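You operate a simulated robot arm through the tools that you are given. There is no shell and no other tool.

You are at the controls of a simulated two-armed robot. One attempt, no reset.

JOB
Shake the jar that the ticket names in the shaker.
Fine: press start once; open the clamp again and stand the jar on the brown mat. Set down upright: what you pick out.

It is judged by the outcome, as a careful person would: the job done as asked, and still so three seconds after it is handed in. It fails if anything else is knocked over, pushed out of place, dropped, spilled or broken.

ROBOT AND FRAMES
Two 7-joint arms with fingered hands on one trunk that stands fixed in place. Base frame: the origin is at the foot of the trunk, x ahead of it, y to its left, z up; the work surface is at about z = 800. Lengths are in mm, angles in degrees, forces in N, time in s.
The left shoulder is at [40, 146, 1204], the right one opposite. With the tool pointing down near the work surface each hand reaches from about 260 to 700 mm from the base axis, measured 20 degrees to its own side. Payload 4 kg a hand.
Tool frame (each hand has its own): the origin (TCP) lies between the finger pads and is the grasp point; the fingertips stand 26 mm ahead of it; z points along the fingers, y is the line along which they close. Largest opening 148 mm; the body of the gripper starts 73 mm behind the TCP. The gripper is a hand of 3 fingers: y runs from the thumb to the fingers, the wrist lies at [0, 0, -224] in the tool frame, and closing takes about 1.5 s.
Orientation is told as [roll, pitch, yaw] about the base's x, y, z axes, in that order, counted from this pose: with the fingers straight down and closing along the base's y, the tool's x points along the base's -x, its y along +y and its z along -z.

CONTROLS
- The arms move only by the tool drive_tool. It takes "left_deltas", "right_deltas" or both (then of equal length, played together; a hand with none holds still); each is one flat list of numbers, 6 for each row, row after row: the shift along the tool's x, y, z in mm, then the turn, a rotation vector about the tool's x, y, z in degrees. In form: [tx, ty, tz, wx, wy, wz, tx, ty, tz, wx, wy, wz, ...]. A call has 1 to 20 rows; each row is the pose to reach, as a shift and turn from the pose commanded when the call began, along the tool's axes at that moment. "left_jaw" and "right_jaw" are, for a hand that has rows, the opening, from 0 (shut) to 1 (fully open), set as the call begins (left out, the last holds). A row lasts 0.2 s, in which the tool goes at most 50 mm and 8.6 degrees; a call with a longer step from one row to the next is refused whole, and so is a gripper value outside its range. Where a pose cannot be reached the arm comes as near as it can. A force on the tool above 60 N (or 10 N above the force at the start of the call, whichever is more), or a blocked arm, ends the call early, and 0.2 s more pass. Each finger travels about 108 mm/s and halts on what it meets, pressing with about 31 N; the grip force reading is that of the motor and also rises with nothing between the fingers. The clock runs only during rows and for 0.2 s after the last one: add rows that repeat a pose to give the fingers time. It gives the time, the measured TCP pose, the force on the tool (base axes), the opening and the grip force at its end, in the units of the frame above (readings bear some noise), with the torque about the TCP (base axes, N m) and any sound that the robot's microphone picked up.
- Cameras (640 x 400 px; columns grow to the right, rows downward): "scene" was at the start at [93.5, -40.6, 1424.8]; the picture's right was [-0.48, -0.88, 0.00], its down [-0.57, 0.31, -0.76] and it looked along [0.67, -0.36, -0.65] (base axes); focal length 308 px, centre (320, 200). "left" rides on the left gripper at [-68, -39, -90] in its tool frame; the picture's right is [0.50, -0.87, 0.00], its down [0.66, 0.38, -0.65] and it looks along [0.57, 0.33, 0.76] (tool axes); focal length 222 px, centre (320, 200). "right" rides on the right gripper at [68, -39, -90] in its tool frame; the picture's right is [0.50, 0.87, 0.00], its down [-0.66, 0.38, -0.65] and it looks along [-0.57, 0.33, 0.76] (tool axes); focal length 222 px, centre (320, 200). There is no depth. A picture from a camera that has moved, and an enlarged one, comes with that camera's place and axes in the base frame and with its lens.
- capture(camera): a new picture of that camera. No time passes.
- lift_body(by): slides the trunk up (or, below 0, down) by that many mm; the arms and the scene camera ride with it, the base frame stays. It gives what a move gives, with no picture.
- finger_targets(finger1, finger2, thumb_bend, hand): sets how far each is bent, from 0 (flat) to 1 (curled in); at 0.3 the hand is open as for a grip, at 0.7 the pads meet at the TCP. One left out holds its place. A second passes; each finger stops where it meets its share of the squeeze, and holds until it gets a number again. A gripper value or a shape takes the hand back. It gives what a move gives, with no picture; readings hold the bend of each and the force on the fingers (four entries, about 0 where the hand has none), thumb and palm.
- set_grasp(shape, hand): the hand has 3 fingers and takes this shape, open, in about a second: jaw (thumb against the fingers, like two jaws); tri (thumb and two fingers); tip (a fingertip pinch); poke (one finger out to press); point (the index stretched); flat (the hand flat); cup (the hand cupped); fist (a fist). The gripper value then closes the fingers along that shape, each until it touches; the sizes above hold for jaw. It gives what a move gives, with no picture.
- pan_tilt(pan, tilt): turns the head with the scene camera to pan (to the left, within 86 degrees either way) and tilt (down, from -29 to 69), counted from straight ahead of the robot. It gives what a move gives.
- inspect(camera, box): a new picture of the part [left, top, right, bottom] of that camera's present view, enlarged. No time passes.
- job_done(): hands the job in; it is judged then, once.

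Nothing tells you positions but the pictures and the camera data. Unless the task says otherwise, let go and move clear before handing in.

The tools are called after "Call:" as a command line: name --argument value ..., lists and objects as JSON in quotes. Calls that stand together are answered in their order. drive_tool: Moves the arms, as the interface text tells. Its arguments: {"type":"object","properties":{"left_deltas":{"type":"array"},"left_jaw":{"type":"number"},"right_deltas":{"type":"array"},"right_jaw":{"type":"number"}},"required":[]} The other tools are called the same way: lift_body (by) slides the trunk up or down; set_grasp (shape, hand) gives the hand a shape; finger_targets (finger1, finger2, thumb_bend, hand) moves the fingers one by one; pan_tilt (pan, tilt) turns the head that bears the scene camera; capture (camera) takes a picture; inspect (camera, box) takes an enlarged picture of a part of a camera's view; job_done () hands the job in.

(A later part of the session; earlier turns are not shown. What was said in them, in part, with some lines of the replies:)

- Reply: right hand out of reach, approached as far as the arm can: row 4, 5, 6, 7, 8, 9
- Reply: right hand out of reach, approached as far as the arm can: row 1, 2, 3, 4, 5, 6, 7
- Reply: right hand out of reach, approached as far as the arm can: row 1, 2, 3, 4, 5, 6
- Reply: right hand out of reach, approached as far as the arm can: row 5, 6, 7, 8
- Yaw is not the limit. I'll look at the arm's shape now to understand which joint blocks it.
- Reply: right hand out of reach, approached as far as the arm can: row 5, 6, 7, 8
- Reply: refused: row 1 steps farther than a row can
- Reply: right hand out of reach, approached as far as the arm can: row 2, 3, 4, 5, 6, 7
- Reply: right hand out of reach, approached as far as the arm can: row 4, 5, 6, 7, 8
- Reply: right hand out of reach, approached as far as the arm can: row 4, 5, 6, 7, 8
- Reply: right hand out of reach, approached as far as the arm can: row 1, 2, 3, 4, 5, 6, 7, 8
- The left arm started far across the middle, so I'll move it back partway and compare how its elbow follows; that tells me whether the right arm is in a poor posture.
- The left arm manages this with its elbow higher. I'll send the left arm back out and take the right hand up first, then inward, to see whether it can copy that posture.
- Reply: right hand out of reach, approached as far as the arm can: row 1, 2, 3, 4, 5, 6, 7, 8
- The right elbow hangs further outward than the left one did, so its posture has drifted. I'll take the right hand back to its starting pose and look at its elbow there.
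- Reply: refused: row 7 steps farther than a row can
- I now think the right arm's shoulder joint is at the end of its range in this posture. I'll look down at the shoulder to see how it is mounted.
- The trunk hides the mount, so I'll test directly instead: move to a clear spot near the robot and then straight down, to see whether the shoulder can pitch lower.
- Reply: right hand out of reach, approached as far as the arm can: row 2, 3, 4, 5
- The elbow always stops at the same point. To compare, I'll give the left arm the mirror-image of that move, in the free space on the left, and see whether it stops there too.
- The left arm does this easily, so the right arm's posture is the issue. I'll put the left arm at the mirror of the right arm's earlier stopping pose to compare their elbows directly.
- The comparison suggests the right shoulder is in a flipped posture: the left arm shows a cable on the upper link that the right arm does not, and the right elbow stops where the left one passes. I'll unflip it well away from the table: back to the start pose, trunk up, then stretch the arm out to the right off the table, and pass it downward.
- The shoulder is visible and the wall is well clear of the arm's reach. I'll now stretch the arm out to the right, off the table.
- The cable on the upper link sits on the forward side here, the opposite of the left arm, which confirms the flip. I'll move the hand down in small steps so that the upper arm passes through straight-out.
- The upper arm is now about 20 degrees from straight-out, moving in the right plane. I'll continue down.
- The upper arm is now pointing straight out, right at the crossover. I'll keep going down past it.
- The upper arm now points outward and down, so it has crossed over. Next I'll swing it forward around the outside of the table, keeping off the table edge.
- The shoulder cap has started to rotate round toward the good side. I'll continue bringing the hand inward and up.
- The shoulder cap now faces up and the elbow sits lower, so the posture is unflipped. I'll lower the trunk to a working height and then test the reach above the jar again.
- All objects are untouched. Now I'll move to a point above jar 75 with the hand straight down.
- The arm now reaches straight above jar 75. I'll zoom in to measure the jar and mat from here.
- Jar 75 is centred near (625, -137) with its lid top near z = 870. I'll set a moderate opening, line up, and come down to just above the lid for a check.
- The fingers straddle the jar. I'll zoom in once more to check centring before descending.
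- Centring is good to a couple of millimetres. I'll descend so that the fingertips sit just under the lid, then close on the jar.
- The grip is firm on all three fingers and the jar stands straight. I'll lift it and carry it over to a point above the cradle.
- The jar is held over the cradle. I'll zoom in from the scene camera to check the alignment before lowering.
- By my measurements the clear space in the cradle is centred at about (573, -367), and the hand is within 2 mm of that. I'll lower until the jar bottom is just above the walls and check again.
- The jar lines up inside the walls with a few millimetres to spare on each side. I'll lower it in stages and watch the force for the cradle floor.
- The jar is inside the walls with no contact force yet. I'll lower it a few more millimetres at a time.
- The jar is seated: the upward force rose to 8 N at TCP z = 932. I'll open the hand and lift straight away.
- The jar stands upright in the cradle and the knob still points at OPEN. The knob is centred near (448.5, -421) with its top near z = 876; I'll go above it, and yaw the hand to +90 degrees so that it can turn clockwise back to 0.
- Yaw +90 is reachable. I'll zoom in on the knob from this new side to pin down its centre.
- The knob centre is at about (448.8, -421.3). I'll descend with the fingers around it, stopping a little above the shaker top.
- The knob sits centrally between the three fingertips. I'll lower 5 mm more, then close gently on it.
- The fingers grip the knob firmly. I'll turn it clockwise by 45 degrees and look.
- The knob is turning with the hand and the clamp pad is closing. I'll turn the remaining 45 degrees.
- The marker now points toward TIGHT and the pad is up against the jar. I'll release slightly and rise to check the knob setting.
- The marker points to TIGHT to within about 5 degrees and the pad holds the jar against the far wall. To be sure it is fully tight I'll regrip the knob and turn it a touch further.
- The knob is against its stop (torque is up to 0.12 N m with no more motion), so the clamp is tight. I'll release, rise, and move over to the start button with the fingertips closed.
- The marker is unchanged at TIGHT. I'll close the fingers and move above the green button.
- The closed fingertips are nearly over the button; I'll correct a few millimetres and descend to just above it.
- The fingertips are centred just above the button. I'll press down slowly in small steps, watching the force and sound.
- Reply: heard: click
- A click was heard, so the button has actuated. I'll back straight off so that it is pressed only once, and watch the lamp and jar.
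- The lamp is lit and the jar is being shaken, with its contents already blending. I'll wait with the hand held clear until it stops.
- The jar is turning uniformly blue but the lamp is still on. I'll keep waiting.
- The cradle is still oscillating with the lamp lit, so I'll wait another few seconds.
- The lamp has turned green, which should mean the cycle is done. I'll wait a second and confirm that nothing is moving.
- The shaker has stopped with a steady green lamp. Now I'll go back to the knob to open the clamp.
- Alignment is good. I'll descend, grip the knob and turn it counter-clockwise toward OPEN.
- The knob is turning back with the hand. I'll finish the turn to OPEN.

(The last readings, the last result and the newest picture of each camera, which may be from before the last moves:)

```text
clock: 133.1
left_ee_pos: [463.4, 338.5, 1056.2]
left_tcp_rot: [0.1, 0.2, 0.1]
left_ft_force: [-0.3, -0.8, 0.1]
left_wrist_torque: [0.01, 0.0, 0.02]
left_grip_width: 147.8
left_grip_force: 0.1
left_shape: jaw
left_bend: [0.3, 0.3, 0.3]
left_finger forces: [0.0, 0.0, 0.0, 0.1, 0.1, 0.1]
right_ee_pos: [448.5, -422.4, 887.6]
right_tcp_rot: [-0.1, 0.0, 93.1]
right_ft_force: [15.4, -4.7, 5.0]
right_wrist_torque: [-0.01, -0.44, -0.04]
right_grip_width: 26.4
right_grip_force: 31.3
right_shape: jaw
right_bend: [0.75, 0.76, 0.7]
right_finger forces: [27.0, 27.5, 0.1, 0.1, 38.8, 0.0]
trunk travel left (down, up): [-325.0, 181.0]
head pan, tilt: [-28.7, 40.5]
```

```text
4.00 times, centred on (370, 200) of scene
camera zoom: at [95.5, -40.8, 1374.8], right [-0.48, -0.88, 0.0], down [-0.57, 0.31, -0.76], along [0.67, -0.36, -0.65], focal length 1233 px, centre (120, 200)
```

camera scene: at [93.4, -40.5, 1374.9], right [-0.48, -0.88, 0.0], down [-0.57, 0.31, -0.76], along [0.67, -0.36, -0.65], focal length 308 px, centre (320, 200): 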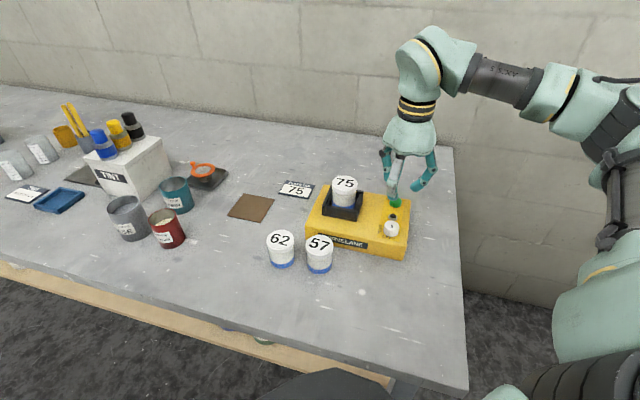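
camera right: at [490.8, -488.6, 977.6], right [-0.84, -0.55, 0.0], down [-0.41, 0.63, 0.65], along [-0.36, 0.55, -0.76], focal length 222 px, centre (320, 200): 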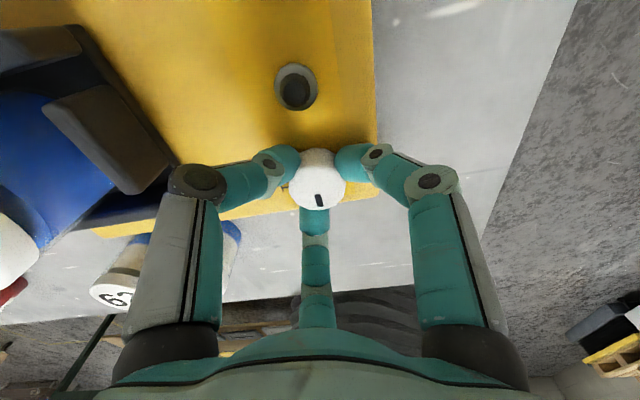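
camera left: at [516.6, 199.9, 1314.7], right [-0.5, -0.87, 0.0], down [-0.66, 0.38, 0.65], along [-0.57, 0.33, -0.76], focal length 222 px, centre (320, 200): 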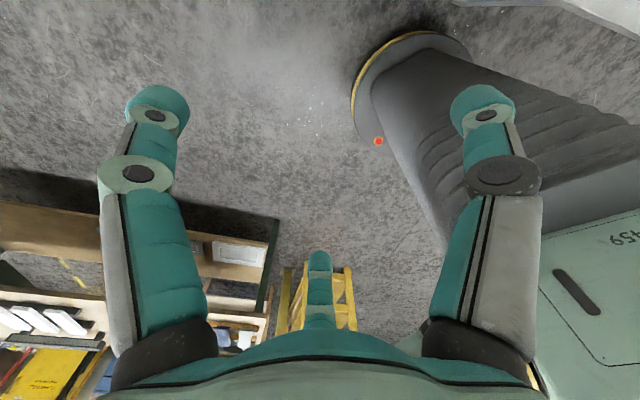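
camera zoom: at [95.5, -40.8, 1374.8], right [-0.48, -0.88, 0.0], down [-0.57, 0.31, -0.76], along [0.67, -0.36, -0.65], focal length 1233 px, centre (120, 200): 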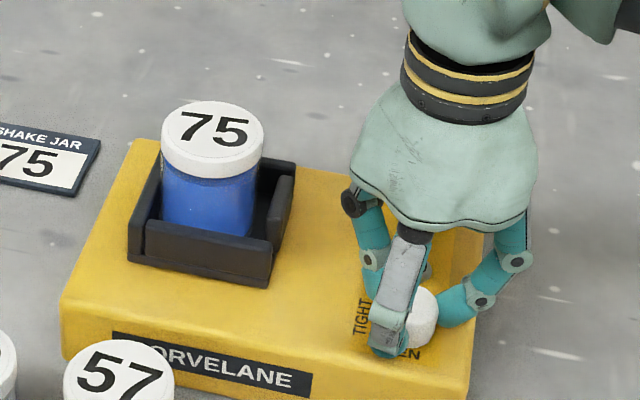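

The clamp pad has moved clear of the jar and the lamp is off. I'll release the knob and rise to check it.

Call:
drive_tool --right_deltas '[0, 0, 0, 0, 0, 0, 0, 0, 0, 0, 0, 0, 0, 0, -5, 0, 0, 0, 0, 0, -30, 0, 0, 0, 0, 0, -70, 0, 0, 0, 0, 0, -110, 0, 0, 0, 0, 0, -140, 0, 0, 0, 0, 0, -140, 0, 0, 0]' --right_jaw 0.3

Call:
inspect --camera "scene" --box '[305, 150, 435, 250]'

Call:
capture --camera "right"

```text
clock: 134.9
left_ee_pos: [462.7, 338.6, 1057.3]
left_tcp_rot: [0.0, -0.1, 0.1]
left_ft_force: [-0.8, 0.6, -1.0]
left_wrist_torque: [-0.01, 0.01, 0.0]
left_grip_width: 147.9
left_grip_force: 0.0
left_shape: jaw
left_bend: [0.3, 0.3, 0.3]
left_finger forces: [0.1, 0.0, 0.0, 0.0, 0.0, 0.0]
right_ee_pos: [448.4, -422.0, 1025.4]
right_tcp_rot: [-0.1, 0.0, 93.0]
right_ft_force: [-1.3, 0.3, 0.2]
right_wrist_torque: [-0.01, -0.01, -0.03]
right_grip_width: 44.2
right_grip_force: 0.1
right_shape: jaw
right_bend: [0.77, 0.77, 0.7]
right_finger forces: [0.0, 0.0, 0.0, 0.1, 0.1, 0.1]
trunk travel left (down, up): [-325.0, 181.0]
head pan, tilt: [-28.7, 40.5]
```

```text
4.00 times, centred on (370, 200) of scene
camera zoom: at [93.7, -40.7, 1374.9], right [-0.48, -0.88, 0.0], down [-0.57, 0.31, -0.76], along [0.67, -0.36, -0.65], focal length 1233 px, centre (120, 200)
```

zoom: 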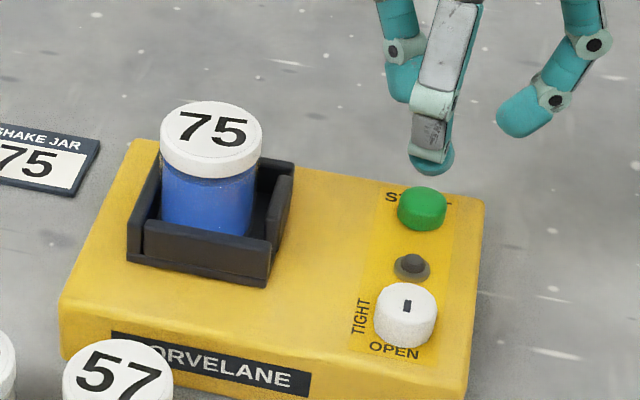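

```text
taken
camera right: at [490.0, -488.6, 1115.6], right [-0.84, -0.54, 0.0], down [-0.41, 0.63, 0.65], along [-0.36, 0.55, -0.76], focal length 222 px, centre (320, 200)
```

right: 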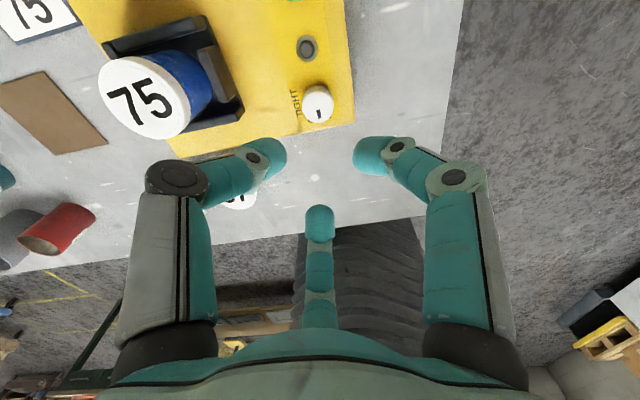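

The knob is at OPEN, the pad is clear of the jar, and everything else is in place. I'll rotate the hand back to yaw 0 above the jar and measure it from there.

Call:
drive_tool --right_deltas '[-4, -11, 0, 0, 0, 8.4, -8, -22, 0, 0, 0, 16.8, -13, -33, -1, 0, 0, 25.2, -17, -44, -2, 0, 0, 33.6, -21, -55, -3, 0, 0, 42, -25, -66, -4, 0, 0, 50.4, -30, -77, -5, 0, 0, 58.8, -34, -88, -5, 0, 0, 67.2, -38, -99, -5, 0, 0, 75.6, -43, -110, -5, 0, 0, 84, -48, -122, -5, 0, 0, 92, -50, -130, -5, 0, 0, 93, -50, -130, -5, 0, 0, 93]' --right_jaw 0.75

Call:
capture --camera "right"

Call:
inspect --camera "right" --box '[240, 70, 400, 210]'

```text
clock: 137.7
left_ee_pos: [463.2, 340.2, 1057.2]
left_tcp_rot: [0.0, 0.0, 0.1]
left_ft_force: [0.1, 0.3, 0.3]
left_wrist_torque: [-0.01, 0.02, -0.03]
left_grip_width: 148.1
left_grip_force: 0.1
left_shape: jaw
left_bend: [0.3, 0.3, 0.3]
left_finger forces: [0.0, 0.0, 0.1, 0.0, 0.0, 0.0]
right_ee_pos: [574.9, -365.2, 1032.1]
right_tcp_rot: [0.1, -0.1, -0.1]
right_ft_force: [0.3, 0.6, 0.8]
right_wrist_torque: [-0.04, -0.02, 0.01]
right_grip_width: 110.5
right_grip_force: 0.1
right_shape: jaw
right_bend: [0.27, 0.27, 0.55]
right_finger forces: [0.0, 0.1, 0.0, 0.0, 0.1, 0.0]
trunk travel left (down, up): [-325.0, 181.0]
head pan, tilt: [-28.7, 40.5]
```

```text
taken
camera right: at [507.0, -405.5, 1122.3], right [-0.5, 0.87, 0.0], down [0.65, 0.38, 0.66], along [0.57, 0.33, -0.76], focal length 222 px, centre (320, 200)
```

right: 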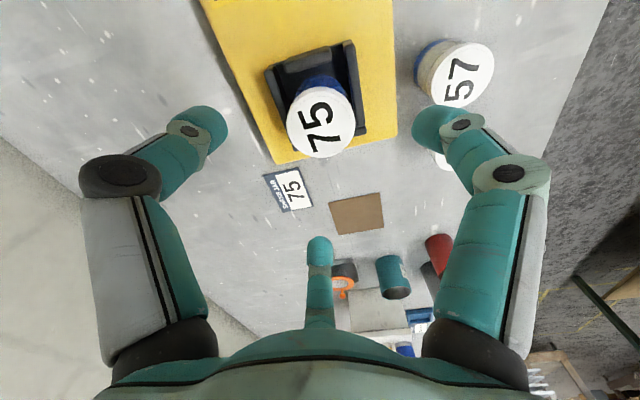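

```text
2.86 times, centred on (320, 140) of right
camera zoom: at [507.0, -405.5, 1122.3], right [-0.5, 0.87, 0.0], down [0.65, 0.38, 0.66], along [0.57, 0.33, -0.76], focal length 635 px, centre (320, 371)
```

zoom: 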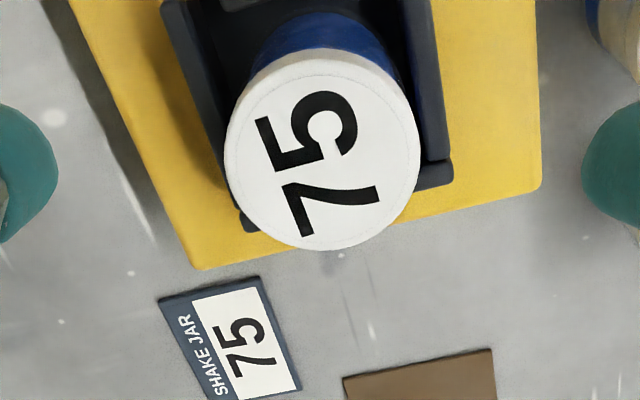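

The jar is centred near (573, -366) with its lid at z = 935. Before gripping it I'll check, with an empty hand, that an 18 degree forward tilt reaches over the mat.

Call:
drive_tool --right_deltas '[-27, 31, 5, 0, -3, 0, -53, 61, 10, 0, -6, 0, -80, 92, 15, 0, -9, 0, -107, 123, 20, 0, -12, 0, -133, 153, 30, 0, -15, 0, -160, 184, 40, 0, -18, 0, -160, 184, 70, 0, -18, 0, -160, 184, 100, 0, -18, 0, -160, 184, 100, 0, -18, 0]'

Call:
capture --camera "right"

Call:
capture --camera "scene"

```text
clock: 139.7
left_ee_pos: [461.9, 339.3, 1056.2]
left_tcp_rot: [-0.1, -0.1, 0.1]
left_ft_force: [0.3, 0.3, 0.6]
left_wrist_torque: [-0.01, 0.02, 0.03]
left_grip_width: 147.8
left_grip_force: 0.0
left_shape: jaw
left_bend: [0.3, 0.3, 0.3]
left_finger forces: [0.0, 0.0, 0.0, 0.1, 0.0, 0.0]
right_ee_pos: [734.2, -180.4, 934.9]
right_tcp_rot: [0.1, -18.0, 0.0]
right_ft_force: [0.1, 0.2, 0.3]
right_wrist_torque: [0.02, 0.02, -0.02]
right_grip_width: 110.6
right_grip_force: 0.0
right_shape: jaw
right_bend: [0.27, 0.27, 0.55]
right_finger forces: [0.1, 0.0, 0.0, 0.0, 0.0, 0.1]
trunk travel left (down, up): [-325.0, 181.0]
head pan, tilt: [-28.7, 40.5]
```

```text
taken
camera right: at [642.4, -219.8, 1000.1], right [-0.47, 0.87, -0.16], down [0.42, 0.38, 0.83], along [0.77, 0.33, -0.54], focal length 222 px, centre (320, 200)
```

right: 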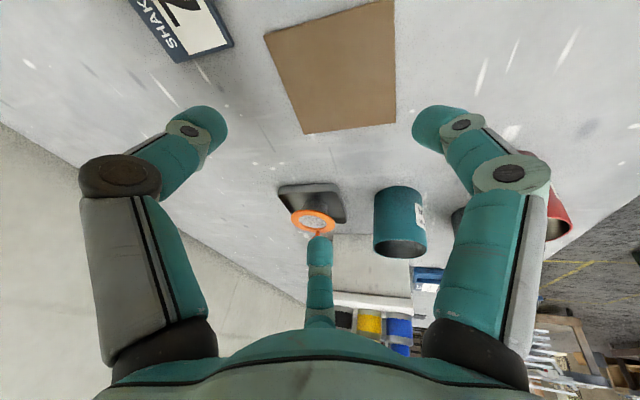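

```text
taken
camera scene: at [93.4, -39.7, 1374.9], right [-0.48, -0.88, 0.0], down [-0.57, 0.31, -0.76], along [0.67, -0.37, -0.65], focal length 308 px, centre (320, 200)
```

scene: 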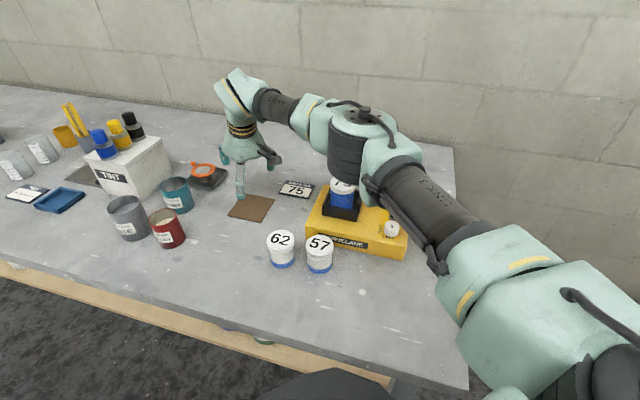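

The tilted pose reaches. I'll lower it near placing height and try easing the tilt to see how upright the hand can be there.

Call:
drive_tool --right_deltas '[5, 0, 15, 0, 0, 0, 9, 0, 29, 0, 0, 0, 14, 0, 43, 0, 0, 0, 14, 0, 43, 0, 3, 0, 14, 0, 43, 0, 6, 0, 14, 0, 43, 0, 8, 0, 14, 0, 43, 0, 8, 0]'

```text
clock: 141.3
left_ee_pos: [462.0, 338.5, 1055.7]
left_tcp_rot: [0.0, 0.0, 0.1]
left_ft_force: [-0.5, -0.4, 0.0]
left_wrist_torque: [0.02, -0.01, -0.01]
left_grip_width: 148.0
left_grip_force: 0.1
left_shape: jaw
left_bend: [0.3, 0.3, 0.3]
left_finger forces: [0.0, 0.0, 0.0, 0.0, 0.0, 0.0]
right_ee_pos: [722.5, -181.7, 889.4]
right_tcp_rot: [0.1, -10.1, 0.0]
right_ft_force: [0.2, -0.1, 0.2]
right_wrist_torque: [0.01, -0.01, -0.03]
right_grip_width: 110.8
right_grip_force: 0.0
right_shape: jaw
right_bend: [0.27, 0.27, 0.55]
right_finger forces: [0.0, 0.0, 0.0, 0.0, 0.0, 0.0]
right hand out of reach, approached as far as the arm can: row 5, 6, 7
trunk travel left (down, up): [-325.0, 181.0]
head pan, tilt: [-28.7, 40.5]
```

At 10 degrees the hand stops 12 mm short, so 15 degrees is a good choice for the final placing. I'll go back above the cradle with that tilt, using the same angle for gripping so that the jar stays upright.

Call:
drive_tool --right_deltas '[-6.4, 0, -36, 0, 0, 0, -12.7, 0, -72, 0, 0, 0, -19.1, 0, -108, 0, 0, 0, 6, -31, -114, 0, -1, 0, 31, -62, -121, 0, -2, 0, 56, -92, -127, 0, -3, 0, 81, -123, -133, 0, -4, 0, 107, -154, -140, 0, -5, 0, 131.7, -184.3, -145.8, 0, -5, 0, 131.7, -184.3, -145.8, 0, -5, 0]' --right_jaw 0.65

Call:
capture --camera "right"

Call:
inspect --camera "scene" --box '[290, 120, 410, 240]'

```text
clock: 143.5
left_ee_pos: [461.5, 339.8, 1057.5]
left_tcp_rot: [-0.1, 0.1, 0.0]
left_ft_force: [0.3, 0.4, -0.2]
left_wrist_torque: [0.01, 0.05, 0.01]
left_grip_width: 148.0
left_grip_force: 0.1
left_shape: jaw
left_bend: [0.3, 0.3, 0.3]
left_finger forces: [0.0, 0.1, 0.1, 0.0, 0.0, 0.0]
right_ee_pos: [569.4, -366.8, 1007.5]
right_tcp_rot: [0.1, -15.1, 0.0]
right_ft_force: [0.7, 0.2, -0.3]
right_wrist_torque: [-0.02, 0.01, 0.02]
right_grip_width: 96.4
right_grip_force: 0.0
right_shape: jaw
right_bend: [0.3, 0.3, 0.7]
right_finger forces: [0.0, 0.0, 0.1, 0.0, 0.0, 0.0]
right hand out of reach, approached as far as the arm can: row 3
trunk travel left (down, up): [-325.0, 181.0]
head pan, tilt: [-28.7, 40.5]
```

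```text
taken
camera right: at [479.8, -406.2, 1078.1], right [-0.48, 0.87, -0.13], down [0.46, 0.38, 0.8], along [0.74, 0.33, -0.58], focal length 222 px, centre (320, 200)
```

right: 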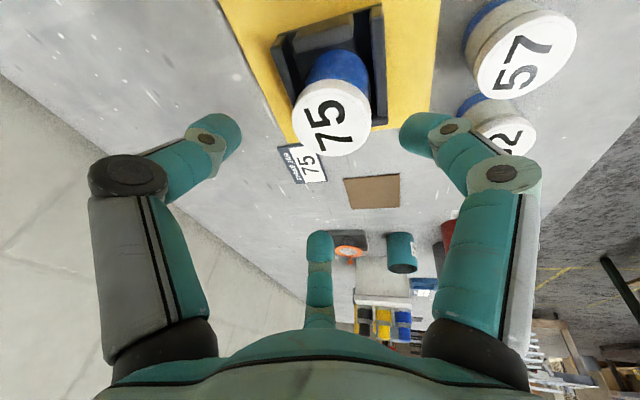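

```text
3.33 times, centred on (350, 180) of scene
camera zoom: at [94.2, -39.7, 1374.9], right [-0.48, -0.88, 0.0], down [-0.57, 0.31, -0.76], along [0.67, -0.37, -0.65], focal length 1027 px, centre (220, 267)
```

zoom: 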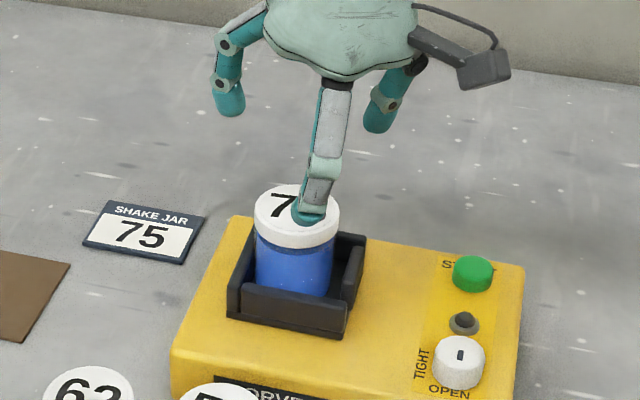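

The tilted hand is above the jar with room on all sides. I'll descend to grip height.

Call:
drive_tool --right_deltas '[6, 0.5, 20, 0, 0, 0, 12, 0.8, 40, 0, 0, 0, 17, 0.8, 58, 0, 0, 0, 21.7, 0.8, 73.4, 0, 0, 0, 21.7, 0.8, 73.4, 0, 0, 0]'

Call:
capture --camera "right"

Call:
inspect --camera "scene" --box '[290, 120, 410, 240]'

```text
clock: 144.7
left_ee_pos: [461.7, 338.8, 1057.0]
left_tcp_rot: [0.0, 0.0, 0.1]
left_ft_force: [-0.1, 0.1, 1.5]
left_wrist_torque: [0.02, 0.03, -0.03]
left_grip_width: 148.0
left_grip_force: 0.0
left_shape: jaw
left_bend: [0.3, 0.3, 0.3]
left_finger forces: [0.1, 0.0, 0.1, 0.0, 0.0, 0.1]
right_ee_pos: [565.2, -364.9, 932.2]
right_tcp_rot: [0.0, -15.1, 0.0]
right_ft_force: [0.1, -0.5, -0.8]
right_wrist_torque: [0.02, 0.02, 0.03]
right_grip_width: 96.5
right_grip_force: 0.1
right_shape: jaw
right_bend: [0.3, 0.3, 0.7]
right_finger forces: [0.0, 0.1, 0.0, 0.0, 0.0, 0.0]
trunk travel left (down, up): [-325.0, 181.0]
head pan, tilt: [-28.7, 40.5]
```

```text
taken
camera right: at [476.7, -404.6, 1001.4], right [-0.48, 0.87, -0.13], down [0.46, 0.38, 0.8], along [0.74, 0.33, -0.58], focal length 222 px, centre (320, 200)
```

right: 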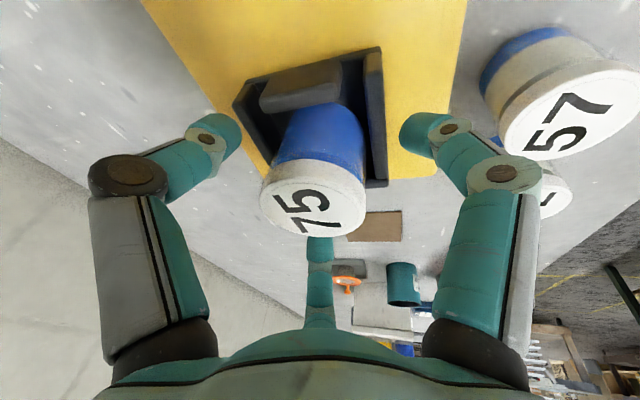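

```text
3.33 times, centred on (350, 180) of scene
camera zoom: at [93.4, -40.2, 1374.9], right [-0.48, -0.88, 0.0], down [-0.57, 0.31, -0.76], along [0.67, -0.36, -0.65], focal length 1027 px, centre (220, 267)
```

zoom: 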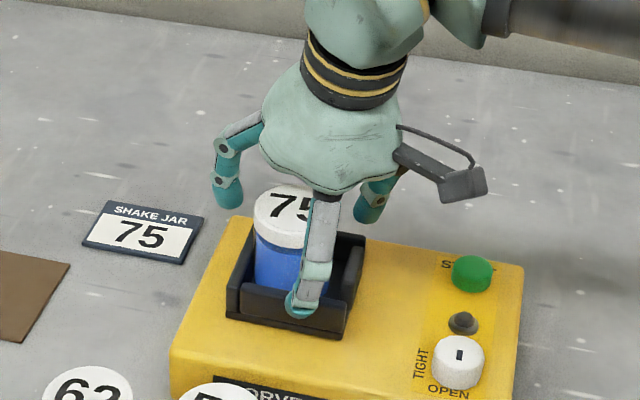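

The jar lies centrally between the three fingertips. I'll nudge 2 mm forward and close the grip.

Call:
drive_tool --right_deltas '[-1.7, -1, 1, 0, 0, 0, -1.7, -1, 1, 0, 0, 0]'

Call:
drive_tool --right_deltas '[0, 0, 0, 0, 0, 0, 0, 0, 0, 0, 0, 0, 0, 0, 0, 0, 0, 0, 0, 0, 0, 0, 0, 0, 0, 0, 0, 0, 0, 0, 0, 0, 0, 0, 0, 0, 0, 0, 0, 0, 0, 0, 0, 0, 0, 0, 0, 0]' --right_jaw 0.1

Call:
capture --camera "right"

Call:
inspect --camera "scene" --box '[290, 120, 410, 240]'

```text
clock: 145.3
left_ee_pos: [461.4, 340.5, 1056.9]
left_tcp_rot: [0.2, 0.0, 0.2]
left_ft_force: [-0.5, -0.1, -0.1]
left_wrist_torque: [0.01, -0.01, -0.03]
left_grip_width: 148.0
left_grip_force: 0.0
left_shape: jaw
left_bend: [0.3, 0.3, 0.3]
left_finger forces: [0.0, 0.0, 0.0, 0.0, 0.0, 0.1]
right_ee_pos: [567.7, -365.7, 930.6]
right_tcp_rot: [0.0, -15.2, 0.0]
right_ft_force: [0.3, -0.3, 0.0]
right_wrist_torque: [0.0, 0.05, 0.02]
right_grip_width: 96.3
right_grip_force: 0.1
right_shape: jaw
right_bend: [0.3, 0.3, 0.7]
right_finger forces: [0.0, 0.1, 0.0, 0.0, 0.0, 0.0]
trunk travel left (down, up): [-325.0, 181.0]
head pan, tilt: [-28.7, 40.5]
```

```text
clock: 147.1
left_ee_pos: [462.1, 338.5, 1057.2]
left_tcp_rot: [0.0, 0.1, 0.1]
left_ft_force: [-0.3, -0.2, -0.2]
left_wrist_torque: [0.03, -0.01, -0.01]
left_grip_width: 147.8
left_grip_force: 0.0
left_shape: jaw
left_bend: [0.3, 0.3, 0.3]
left_finger forces: [0.1, 0.0, 0.0, 0.1, 0.1, 0.0]
right_ee_pos: [567.1, -365.5, 930.0]
right_tcp_rot: [0.0, -15.1, 0.0]
right_ft_force: [-1.3, -1.2, -0.6]
right_wrist_torque: [-0.05, 0.11, 0.01]
right_grip_width: 53.0
right_grip_force: 31.1
right_shape: jaw
right_bend: [0.77, 0.77, 0.7]
right_finger forces: [27.3, 27.1, 0.0, 0.0, 28.8, 0.0]
trunk travel left (down, up): [-325.0, 181.0]
head pan, tilt: [-28.7, 40.5]
```

```text
taken
camera right: at [478.7, -405.4, 1000.8], right [-0.48, 0.87, -0.13], down [0.46, 0.38, 0.8], along [0.74, 0.33, -0.58], focal length 222 px, centre (320, 200)
```

right: 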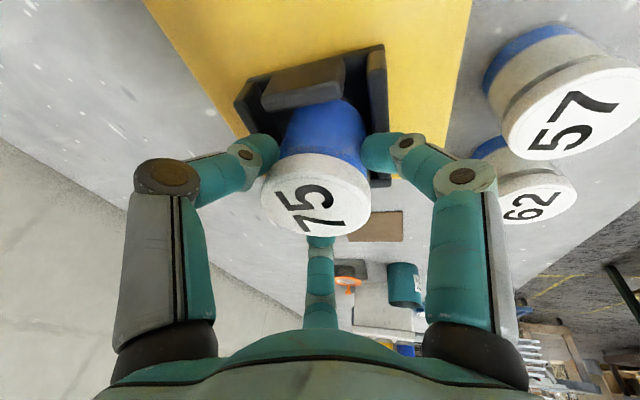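

```text
3.33 times, centred on (350, 180) of scene
camera zoom: at [93.5, -40.5, 1374.9], right [-0.48, -0.88, 0.0], down [-0.57, 0.31, -0.76], along [0.67, -0.36, -0.65], focal length 1027 px, centre (220, 267)
```

zoom: 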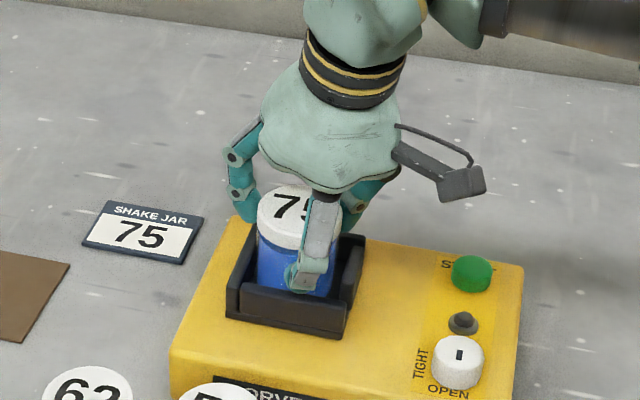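

All three fingers hold the jar evenly. I'll lift it slowly clear of the walls and check that it hangs upright.

Call:
drive_tool --right_deltas '[-2, 0, -7, 0, 0, 0, -4, 0, -15, 0, 0, 0, -6.5, 0, -24, 0, 0, 0, -9, 0, -34, 0, 0, 0, -13, 0, -48, 0, 0, 0, -18, 0, -67, 0, 0, 0, -23, 0, -86, 0, 0, 0, -23, 0, -86, 0, 0, 0]'

Call:
inspect --camera "scene" --box '[280, 100, 400, 220]'

Call:
capture --camera "right"

```text
clock: 148.9
left_ee_pos: [462.2, 338.8, 1057.6]
left_tcp_rot: [0.0, 0.0, 0.0]
left_ft_force: [-0.2, 0.3, 1.1]
left_wrist_torque: [-0.01, 0.02, -0.04]
left_grip_width: 147.7
left_grip_force: 0.1
left_shape: jaw
left_bend: [0.3, 0.3, 0.3]
left_finger forces: [0.1, 0.0, 0.0, 0.0, 0.0, 0.0]
right_ee_pos: [567.7, -363.5, 1020.8]
right_tcp_rot: [0.2, -15.0, 0.0]
right_ft_force: [0.5, 0.4, -1.4]
right_wrist_torque: [0.02, 0.02, 0.01]
right_grip_width: 53.1
right_grip_force: 30.8
right_shape: jaw
right_bend: [0.77, 0.77, 0.7]
right_finger forces: [26.9, 27.4, 0.0, 0.0, 28.6, 0.1]
trunk travel left (down, up): [-325.0, 181.0]
head pan, tilt: [-28.7, 40.5]
```

```text
3.33 times, centred on (340, 160) of scene
camera zoom: at [93.9, -40.8, 1374.8], right [-0.48, -0.88, 0.0], down [-0.57, 0.31, -0.76], along [0.67, -0.36, -0.65], focal length 1027 px, centre (253, 333)
```

zoom: 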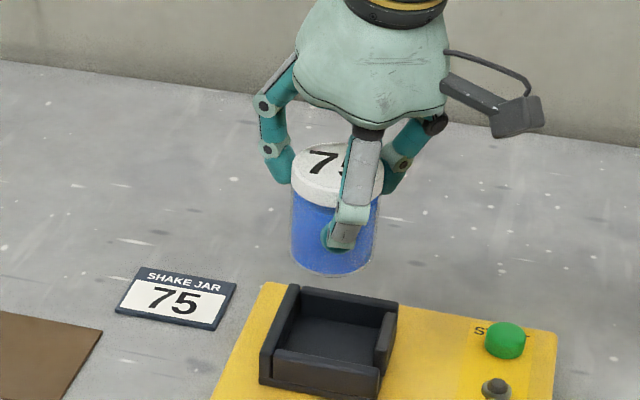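

```text
taken
camera right: at [479.6, -404.2, 1090.4], right [-0.48, 0.87, -0.13], down [0.46, 0.38, 0.8], along [0.74, 0.33, -0.58], focal length 222 px, centre (320, 200)
```

right: 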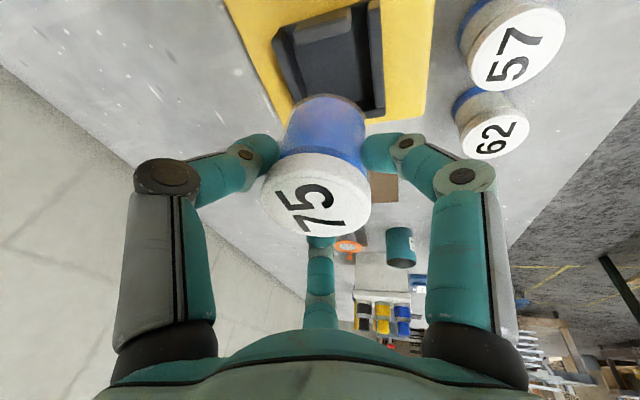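

The jar hangs upright and clear. I'll carry it over to the mat at this height and then lower partway.

Call:
drive_tool --right_deltas '[-20, 23, 5, 0, 0, 0, -47, 53, 12, 0, 0, 0, -75, 86, 20, 0, 0, 0, -103, 118, 27, 0, 0, 0, -131, 150, 35, 0, 0, 0, -150, 172, 40, 0, 0, 0, -159.7, 182.5, 42.8, 0, 0, 0, -152, 182.5, 72, 0, 0, 0, -144, 182.5, 101.5, 0, 0, 0, -144, 182.5, 101.5, 0, 0, 0]'

Call:
capture --camera "right"

Call:
inspect --camera "scene" --box '[180, 100, 320, 240]'

```text
clock: 151.1
left_ee_pos: [461.9, 340.5, 1055.4]
left_tcp_rot: [-0.2, 0.0, 0.1]
left_ft_force: [0.7, 0.2, 0.4]
left_wrist_torque: [-0.01, -0.01, 0.02]
left_grip_width: 148.0
left_grip_force: 0.0
left_shape: jaw
left_bend: [0.3, 0.3, 0.3]
left_finger forces: [0.0, 0.0, 0.1, 0.0, 0.1, 0.0]
right_ee_pos: [732.8, -184.9, 956.3]
right_tcp_rot: [0.0, -15.2, 0.0]
right_ft_force: [0.7, 0.1, -0.9]
right_wrist_torque: [-0.02, -0.01, -0.01]
right_grip_width: 52.5
right_grip_force: 31.0
right_shape: jaw
right_bend: [0.77, 0.77, 0.7]
right_finger forces: [26.9, 27.6, 0.1, 0.1, 28.6, 0.0]
trunk travel left (down, up): [-325.0, 181.0]
head pan, tilt: [-28.7, 40.5]
```

```text
taken
camera right: at [642.8, -223.8, 1026.8], right [-0.48, 0.87, -0.13], down [0.46, 0.38, 0.8], along [0.74, 0.33, -0.58], focal length 222 px, centre (320, 200)
```

right: 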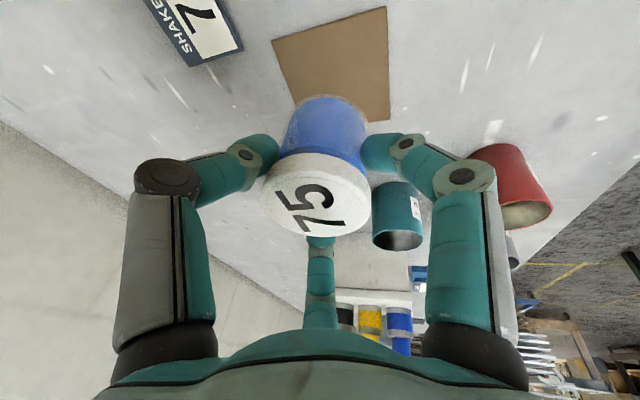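

```text
2.86 times, centred on (250, 170) of scene
camera zoom: at [93.5, -39.9, 1374.9], right [-0.48, -0.88, 0.0], down [-0.57, 0.31, -0.76], along [0.67, -0.37, -0.65], focal length 881 px, centre (520, 286)
```

zoom: 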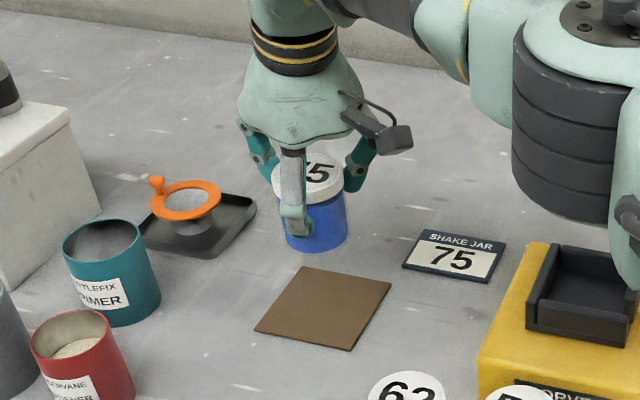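

The jar is above the mat. I'll zoom in to check that the jar's sides are vertical before lowering it.

Call:
inspect --camera "scene" --box '[265, 140, 315, 200]'

Call:
inspect --camera "right" --box '[240, 80, 400, 250]'

```text
6.67 times, centred on (290, 170) of scene
camera zoom: at [93.5, -39.9, 1374.9], right [-0.48, -0.88, 0.0], down [-0.57, 0.31, -0.76], along [0.67, -0.37, -0.65], focal length 2055 px, centre (520, 400)
```

zoom: 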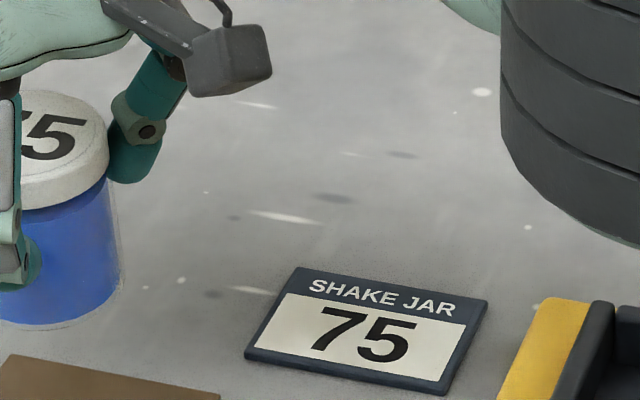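

```text
2.35 times, centred on (320, 165) of right
camera zoom: at [642.8, -223.8, 1026.8], right [-0.48, 0.87, -0.13], down [0.46, 0.38, 0.8], along [0.74, 0.33, -0.58], focal length 523 px, centre (320, 282)
```

zoom: 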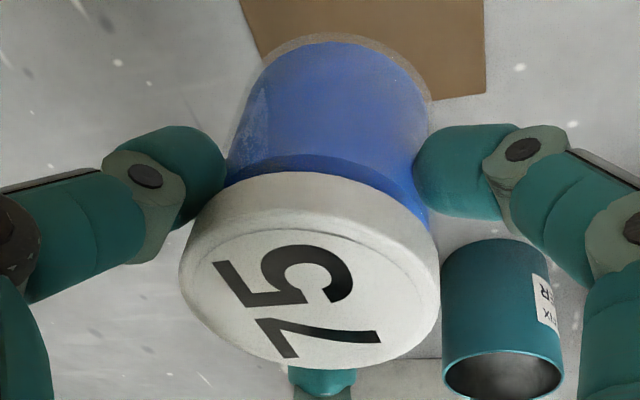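

Call:
inspect --camera "scene" --box '[218, 142, 278, 198]'

```text
7.14 times, centred on (248, 170) of scene
camera zoom: at [93.5, -39.9, 1374.9], right [-0.48, -0.88, 0.0], down [-0.57, 0.31, -0.76], along [0.67, -0.37, -0.65], focal length 2202 px, centre (834, 414)
```

zoom: 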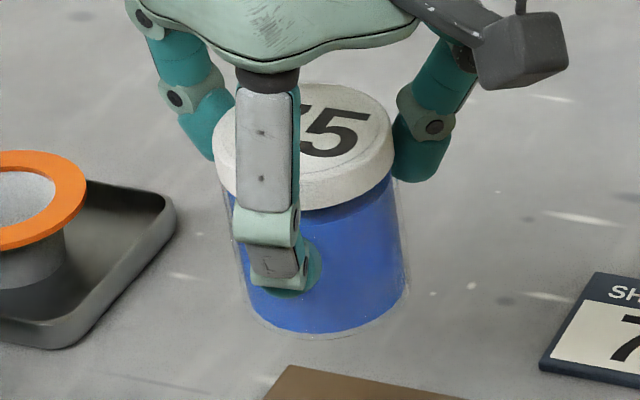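

The jar is upright to within a couple of degrees and its base lies over the mat. I'll shift 4 mm to centre it and lower until it is just above the mat.

Call:
drive_tool --right_deltas '[0, 4, 3, 0, 0, 0, 5, 4, 23, 0, 0, 0, 10, 4, 43, 0, 0, 0, 16, 4, 63, 0, 0, 0, 20, 4, 78, 0, 0, 0, 20, 4, 78, 0, 0, 0]'

Call:
inspect --camera "scene" --box '[210, 150, 290, 225]'

Call:
capture --camera "right"

```text
clock: 152.5
left_ee_pos: [462.3, 338.7, 1056.7]
left_tcp_rot: [-0.1, 0.0, 0.1]
left_ft_force: [0.0, 0.1, 0.3]
left_wrist_torque: [0.05, 0.05, -0.01]
left_grip_width: 147.8
left_grip_force: 0.0
left_shape: jaw
left_bend: [0.3, 0.3, 0.3]
left_finger forces: [0.1, 0.0, 0.0, 0.0, 0.1, 0.0]
right_ee_pos: [735.6, -180.1, 879.2]
right_tcp_rot: [0.0, -15.2, 0.0]
right_ft_force: [0.7, 0.5, -1.1]
right_wrist_torque: [-0.04, 0.03, 0.03]
right_grip_width: 53.1
right_grip_force: 30.3
right_shape: jaw
right_bend: [0.77, 0.77, 0.7]
right_finger forces: [26.9, 27.6, 0.0, 0.0, 28.7, 0.1]
trunk travel left (down, up): [-325.0, 181.0]
head pan, tilt: [-28.7, 40.5]
```

```text
5.33 times, centred on (250, 188) of scene
camera zoom: at [93.8, -40.3, 1374.9], right [-0.48, -0.88, 0.0], down [-0.57, 0.31, -0.76], along [0.67, -0.36, -0.65], focal length 1644 px, centre (693, 267)
```

zoom: 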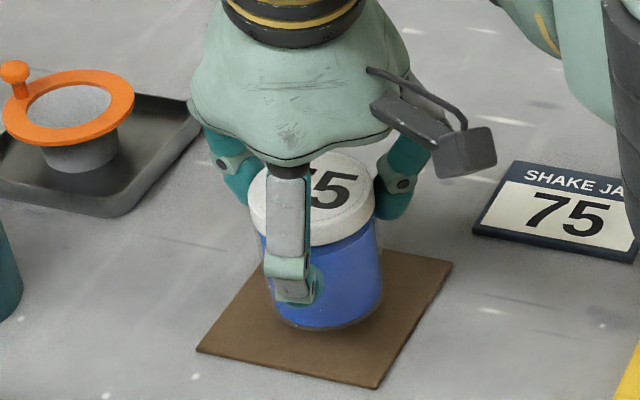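

```text
taken
camera right: at [646.2, -220.0, 949.1], right [-0.48, 0.87, -0.13], down [0.46, 0.38, 0.8], along [0.74, 0.33, -0.58], focal length 222 px, centre (320, 200)
```

right: 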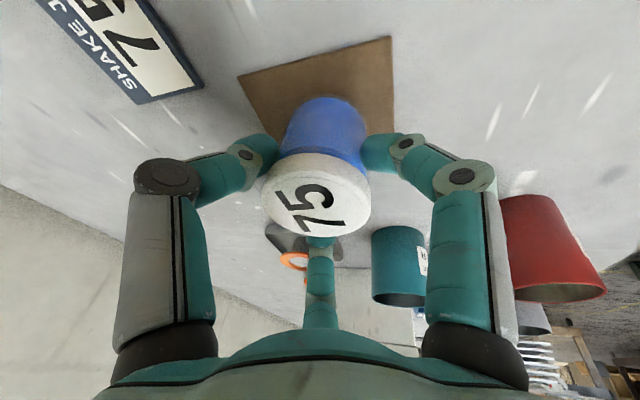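

The jar's base is centred over the mat. I'll lower the last centimetre in small steps, watching for contact.

Call:
drive_tool --right_deltas '[1, 0, 4, 0, 0, 0, 2, 0, 7.5, 0, 0, 0, 2, 0, 7.5, 0, 0, 0]'

Call:
drive_tool --right_deltas '[0.3, 0, 1, 0, 0, 0, 0.5, 0, 2, 0, 0, 0, 0.5, 0, 2, 0, 0, 0]'

```text
clock: 153.3
left_ee_pos: [462.4, 339.5, 1056.0]
left_tcp_rot: [0.0, 0.0, 0.0]
left_ft_force: [-0.2, -0.4, -0.5]
left_wrist_torque: [-0.01, -0.01, 0.01]
left_grip_width: 147.7
left_grip_force: 0.2
left_shape: jaw
left_bend: [0.3, 0.3, 0.3]
left_finger forces: [0.0, 0.0, 0.1, 0.1, 0.0, 0.0]
right_ee_pos: [733.7, -180.9, 872.0]
right_tcp_rot: [0.0, -15.1, 0.0]
right_ft_force: [-0.7, -0.3, -1.9]
right_wrist_torque: [0.0, 0.01, 0.0]
right_grip_width: 52.9
right_grip_force: 30.8
right_shape: jaw
right_bend: [0.77, 0.77, 0.7]
right_finger forces: [26.8, 27.6, 0.0, 0.0, 28.6, 0.1]
trunk travel left (down, up): [-325.0, 181.0]
head pan, tilt: [-28.7, 40.5]
```

```text
clock: 154.1
left_ee_pos: [462.0, 338.5, 1056.8]
left_tcp_rot: [-0.1, 0.0, 0.2]
left_ft_force: [0.3, 0.0, -0.9]
left_wrist_torque: [-0.01, 0.01, 0.01]
left_grip_width: 147.8
left_grip_force: 0.1
left_shape: jaw
left_bend: [0.3, 0.3, 0.3]
left_finger forces: [0.0, 0.0, 0.1, 0.1, 0.0, 0.0]
right_ee_pos: [733.6, -180.9, 869.7]
right_tcp_rot: [0.0, -15.2, 0.1]
right_ft_force: [1.3, -0.9, 3.6]
right_wrist_torque: [-0.03, 0.03, -0.01]
right_grip_width: 52.9
right_grip_force: 30.9
right_shape: jaw
right_bend: [0.77, 0.77, 0.7]
right_finger forces: [27.3, 28.9, 0.0, 0.1, 29.4, 0.0]
trunk travel left (down, up): [-325.0, 181.0]
head pan, tilt: [-28.7, 40.5]
```

Contact is made at about 4 N. I'll settle it 1 mm more so that the base sits flat, then look before letting go.

Call:
drive_tool --right_deltas '[0.3, 0, 1, 0, 0, 0, 0.3, 0, 1, 0, 0, 0]'

Call:
inspect --camera "scene" --box '[210, 150, 290, 225]'

```text
clock: 154.7
left_ee_pos: [461.9, 338.6, 1056.3]
left_tcp_rot: [-0.1, 0.1, 0.1]
left_ft_force: [0.1, 0.3, 1.3]
left_wrist_torque: [0.03, 0.0, 0.0]
left_grip_width: 147.9
left_grip_force: 0.1
left_shape: jaw
left_bend: [0.3, 0.3, 0.3]
left_finger forces: [0.1, 0.0, 0.0, 0.0, 0.0, 0.0]
right_ee_pos: [733.1, -180.4, 868.1]
right_tcp_rot: [-0.1, -15.3, 0.0]
right_ft_force: [2.5, -0.2, 9.3]
right_wrist_torque: [-0.12, 0.04, 0.0]
right_grip_width: 53.3
right_grip_force: 31.2
right_shape: jaw
right_bend: [0.77, 0.77, 0.7]
right_finger forces: [28.5, 30.6, 0.1, 0.0, 30.7, 0.0]
trunk travel left (down, up): [-325.0, 181.0]
head pan, tilt: [-28.7, 40.5]
```

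```text
5.33 times, centred on (250, 188) of scene
camera zoom: at [92.7, -40.1, 1375.0], right [-0.48, -0.88, 0.0], down [-0.57, 0.31, -0.76], along [0.67, -0.37, -0.65], focal length 1644 px, centre (693, 267)
```

zoom: 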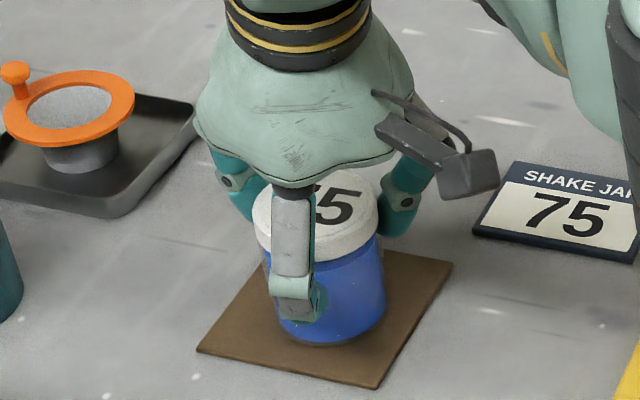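

The jar stands squarely within the mat. I'll open the fingers and then withdraw straight up.

Call:
drive_tool --right_deltas '[-0.3, 0, -1, 0, 0, 0, -0.3, 0, -1, 0, 0, 0, -0.3, 0, -1, 0, 0, 0, -0.3, 0, -1, 0, 0, 0, -0.3, 0, -1, 0, 0, 0]' --right_jaw 0.6

Call:
inspect --camera "scene" --box '[210, 150, 290, 225]'

Call:
capture --camera "right"

```text
clock: 155.9
left_ee_pos: [461.6, 338.6, 1056.1]
left_tcp_rot: [0.1, -0.1, 0.1]
left_ft_force: [-0.4, 0.5, 0.6]
left_wrist_torque: [-0.03, 0.0, 0.01]
left_grip_width: 148.0
left_grip_force: 0.0
left_shape: jaw
left_bend: [0.3, 0.3, 0.3]
left_finger forces: [0.1, 0.0, 0.0, 0.1, 0.0, 0.0]
right_ee_pos: [733.0, -181.4, 869.2]
right_tcp_rot: [0.0, -15.2, 0.0]
right_ft_force: [-0.1, -0.6, -1.0]
right_wrist_torque: [0.0, 0.02, -0.03]
right_grip_width: 88.6
right_grip_force: 0.1
right_shape: jaw
right_bend: [0.32, 0.32, 0.7]
right_finger forces: [0.0, 0.0, 0.0, 0.0, 0.0, 0.0]
trunk travel left (down, up): [-325.0, 181.0]
head pan, tilt: [-28.7, 40.5]
```

```text
5.33 times, centred on (250, 188) of scene
camera zoom: at [93.5, -40.3, 1374.9], right [-0.48, -0.88, 0.0], down [-0.57, 0.31, -0.76], along [0.67, -0.36, -0.65], focal length 1644 px, centre (693, 267)
```

zoom: 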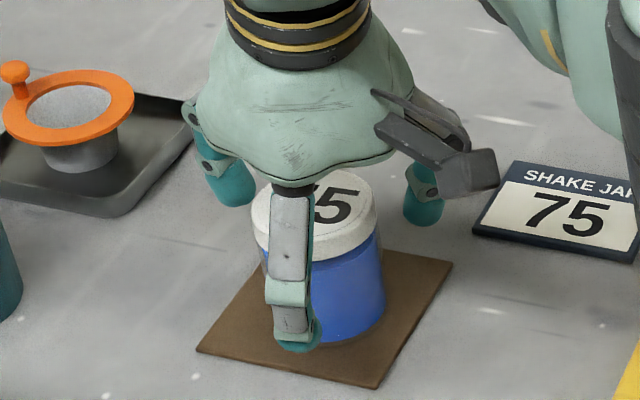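

```text
taken
camera right: at [644.4, -220.0, 939.1], right [-0.48, 0.87, -0.13], down [0.46, 0.38, 0.8], along [0.74, 0.33, -0.58], focal length 222 px, centre (320, 200)
```

right: 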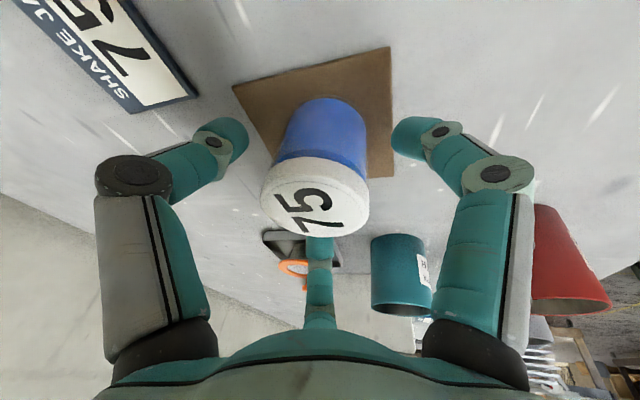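

The jar stands by itself. I'll lift the hand straight up clear of it.

Call:
drive_tool --right_deltas '[-4, 0, -15, 0, 0, 0, -9, 0, -33, 0, 0, 0, -16, 0, -60, 0, 0, 0, -25, 0, -94, 0, 0, 0, -33, 0, -124, 0, 0, 0, -33, 0, -124, 0, 0, 0]'

Call:
capture --camera "right"

Call:
inspect --camera "scene" --box '[210, 150, 290, 225]'

```text
clock: 157.3
left_ee_pos: [462.7, 337.8, 1055.7]
left_tcp_rot: [0.0, 0.0, 0.1]
left_ft_force: [0.1, -0.5, -0.7]
left_wrist_torque: [-0.02, 0.0, 0.01]
left_grip_width: 147.9
left_grip_force: 0.1
left_shape: jaw
left_bend: [0.3, 0.3, 0.3]
left_finger forces: [0.0, 0.1, 0.1, 0.0, 0.0, 0.0]
right_ee_pos: [731.2, -181.3, 996.1]
right_tcp_rot: [0.1, -15.0, 0.0]
right_ft_force: [0.3, 0.1, 0.4]
right_wrist_torque: [-0.02, 0.0, 0.0]
right_grip_width: 87.9
right_grip_force: 0.0
right_shape: jaw
right_bend: [0.32, 0.32, 0.7]
right_finger forces: [0.1, 0.1, 0.1, 0.0, 0.0, 0.0]
trunk travel left (down, up): [-325.0, 181.0]
head pan, tilt: [-28.7, 40.5]
```

```text
taken
camera right: at [643.5, -220.8, 1066.2], right [-0.48, 0.87, -0.13], down [0.46, 0.38, 0.8], along [0.74, 0.33, -0.58], focal length 222 px, centre (320, 200)
```

right: 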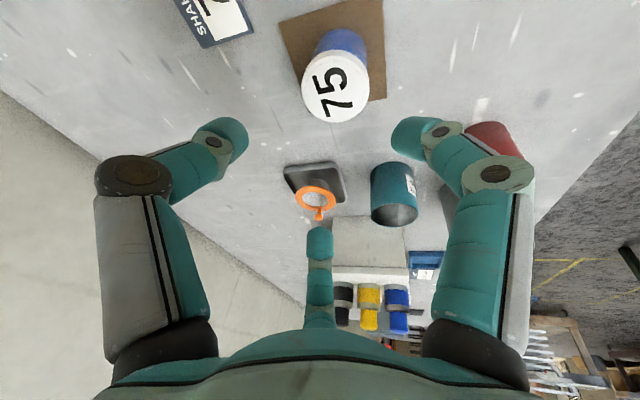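

```text
5.33 times, centred on (250, 188) of scene
camera zoom: at [94.0, -40.6, 1374.8], right [-0.48, -0.88, 0.0], down [-0.57, 0.31, -0.76], along [0.67, -0.36, -0.65], focal length 1644 px, centre (693, 267)
```

zoom: 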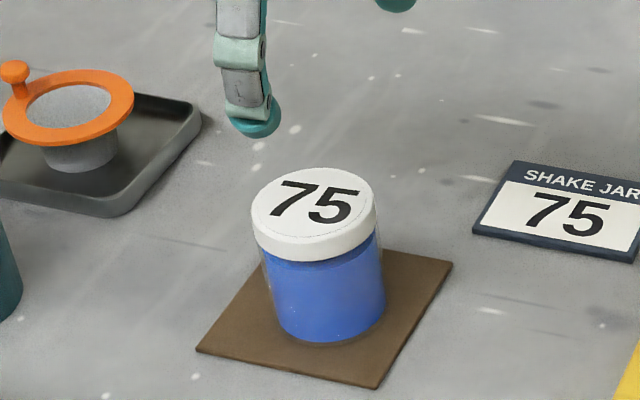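

Jar 75 stands upright on the mat, well inside its edges. I'll retreat the right hand to a neutral place away from everything and check the whole scene.

Call:
drive_tool --right_deltas '[31, -30, -11, 0, 1.5, 0, 62, -59, -23, 0, 3, 0, 94, -89, -34, 0, 4.5, 0, 125, -118, -46, 0, 6, 0, 156, -148, -57, 0, 7.5, 0, 187, -178, -69, 0, 9, 0, 218, -207, -80, 0, 10.5, 0, 250, -237, -92, 0, 12, 0, 281, -266, -103, 0, 13.5, 0, 312, -296, -115, 0, 15, 0, 312, -296, -115, 0, 15, 0]'

Call:
capture --camera "scene"

Call:
inspect --camera "scene" --box '[210, 160, 430, 290]'

```text
clock: 159.7
left_ee_pos: [463.0, 339.9, 1056.6]
left_tcp_rot: [0.0, 0.1, 0.0]
left_ft_force: [-0.4, -0.1, -1.1]
left_wrist_torque: [0.0, 0.0, 0.01]
left_grip_width: 147.8
left_grip_force: 0.1
left_shape: jaw
left_bend: [0.3, 0.3, 0.3]
left_finger forces: [0.0, 0.1, 0.1, 0.1, 0.0, 0.0]
right_ee_pos: [404.8, -473.1, 1027.1]
right_tcp_rot: [-0.1, -0.1, 0.0]
right_ft_force: [0.3, 0.2, 0.0]
right_wrist_torque: [0.01, 0.0, -0.01]
right_grip_width: 88.3
right_grip_force: 0.0
right_shape: jaw
right_bend: [0.32, 0.32, 0.7]
right_finger forces: [0.0, 0.0, 0.1, 0.0, 0.0, 0.0]
trunk travel left (down, up): [-325.0, 181.0]
head pan, tilt: [-28.7, 40.5]
```

```text
taken
camera scene: at [94.3, -39.9, 1374.9], right [-0.48, -0.88, 0.0], down [-0.57, 0.31, -0.76], along [0.67, -0.37, -0.65], focal length 308 px, centre (320, 200)
```

scene: 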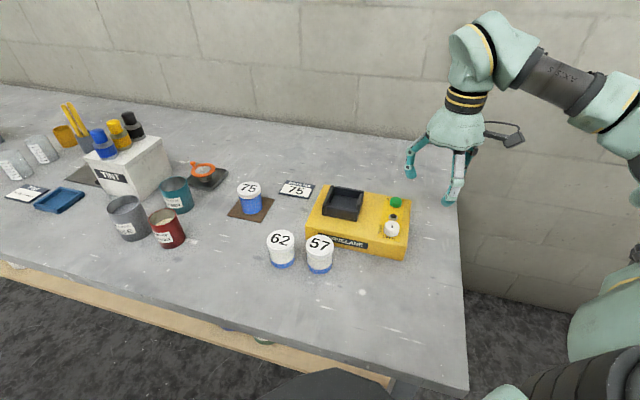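

```text
2.91 times, centred on (320, 225) of scene
camera zoom: at [94.3, -39.9, 1374.9], right [-0.48, -0.88, 0.0], down [-0.57, 0.31, -0.76], along [0.67, -0.37, -0.65], focal length 897 px, centre (320, 127)
```

zoom: 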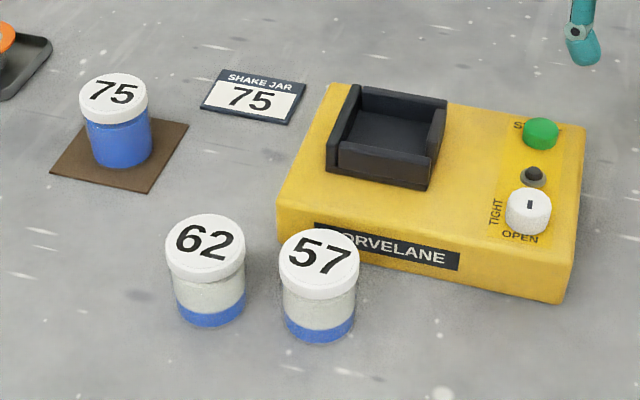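

Jar 75, uniformly blue after shaking, stands upright on the brown mat. The knob points to OPEN, the cradle is empty, and everything else is where it was. Both hands are clear, so I'm handing the job in.

Call:
job_done

```text
The job is handed in.
```

Jar 75, the one the ticket names, has been shaken and now stands upright on the brown mat. I've handed the job in; no verdict has come back yet.

- **Shaking:** I seated the jar in the cradle, turned the clamp knob to TIGHT and pressed start once. The lamp lit and then turned green. By then the jar's contents had gone from white over blue to an even blue.
- **Afterwards:** I turned the knob back to OPEN, lifted the jar out and set it down well inside the mat's edges. It stayed standing after I let go.
- **Everything else:** Jars 62 and 57 and the other items look undisturbed in the last picture. Both hands are clear of the work area.

Early on, the right arm could not reach jar 75 or the mat because its shoulder was in a flipped posture. I moved the arm out beside the table to correct that, and it touched nothing.
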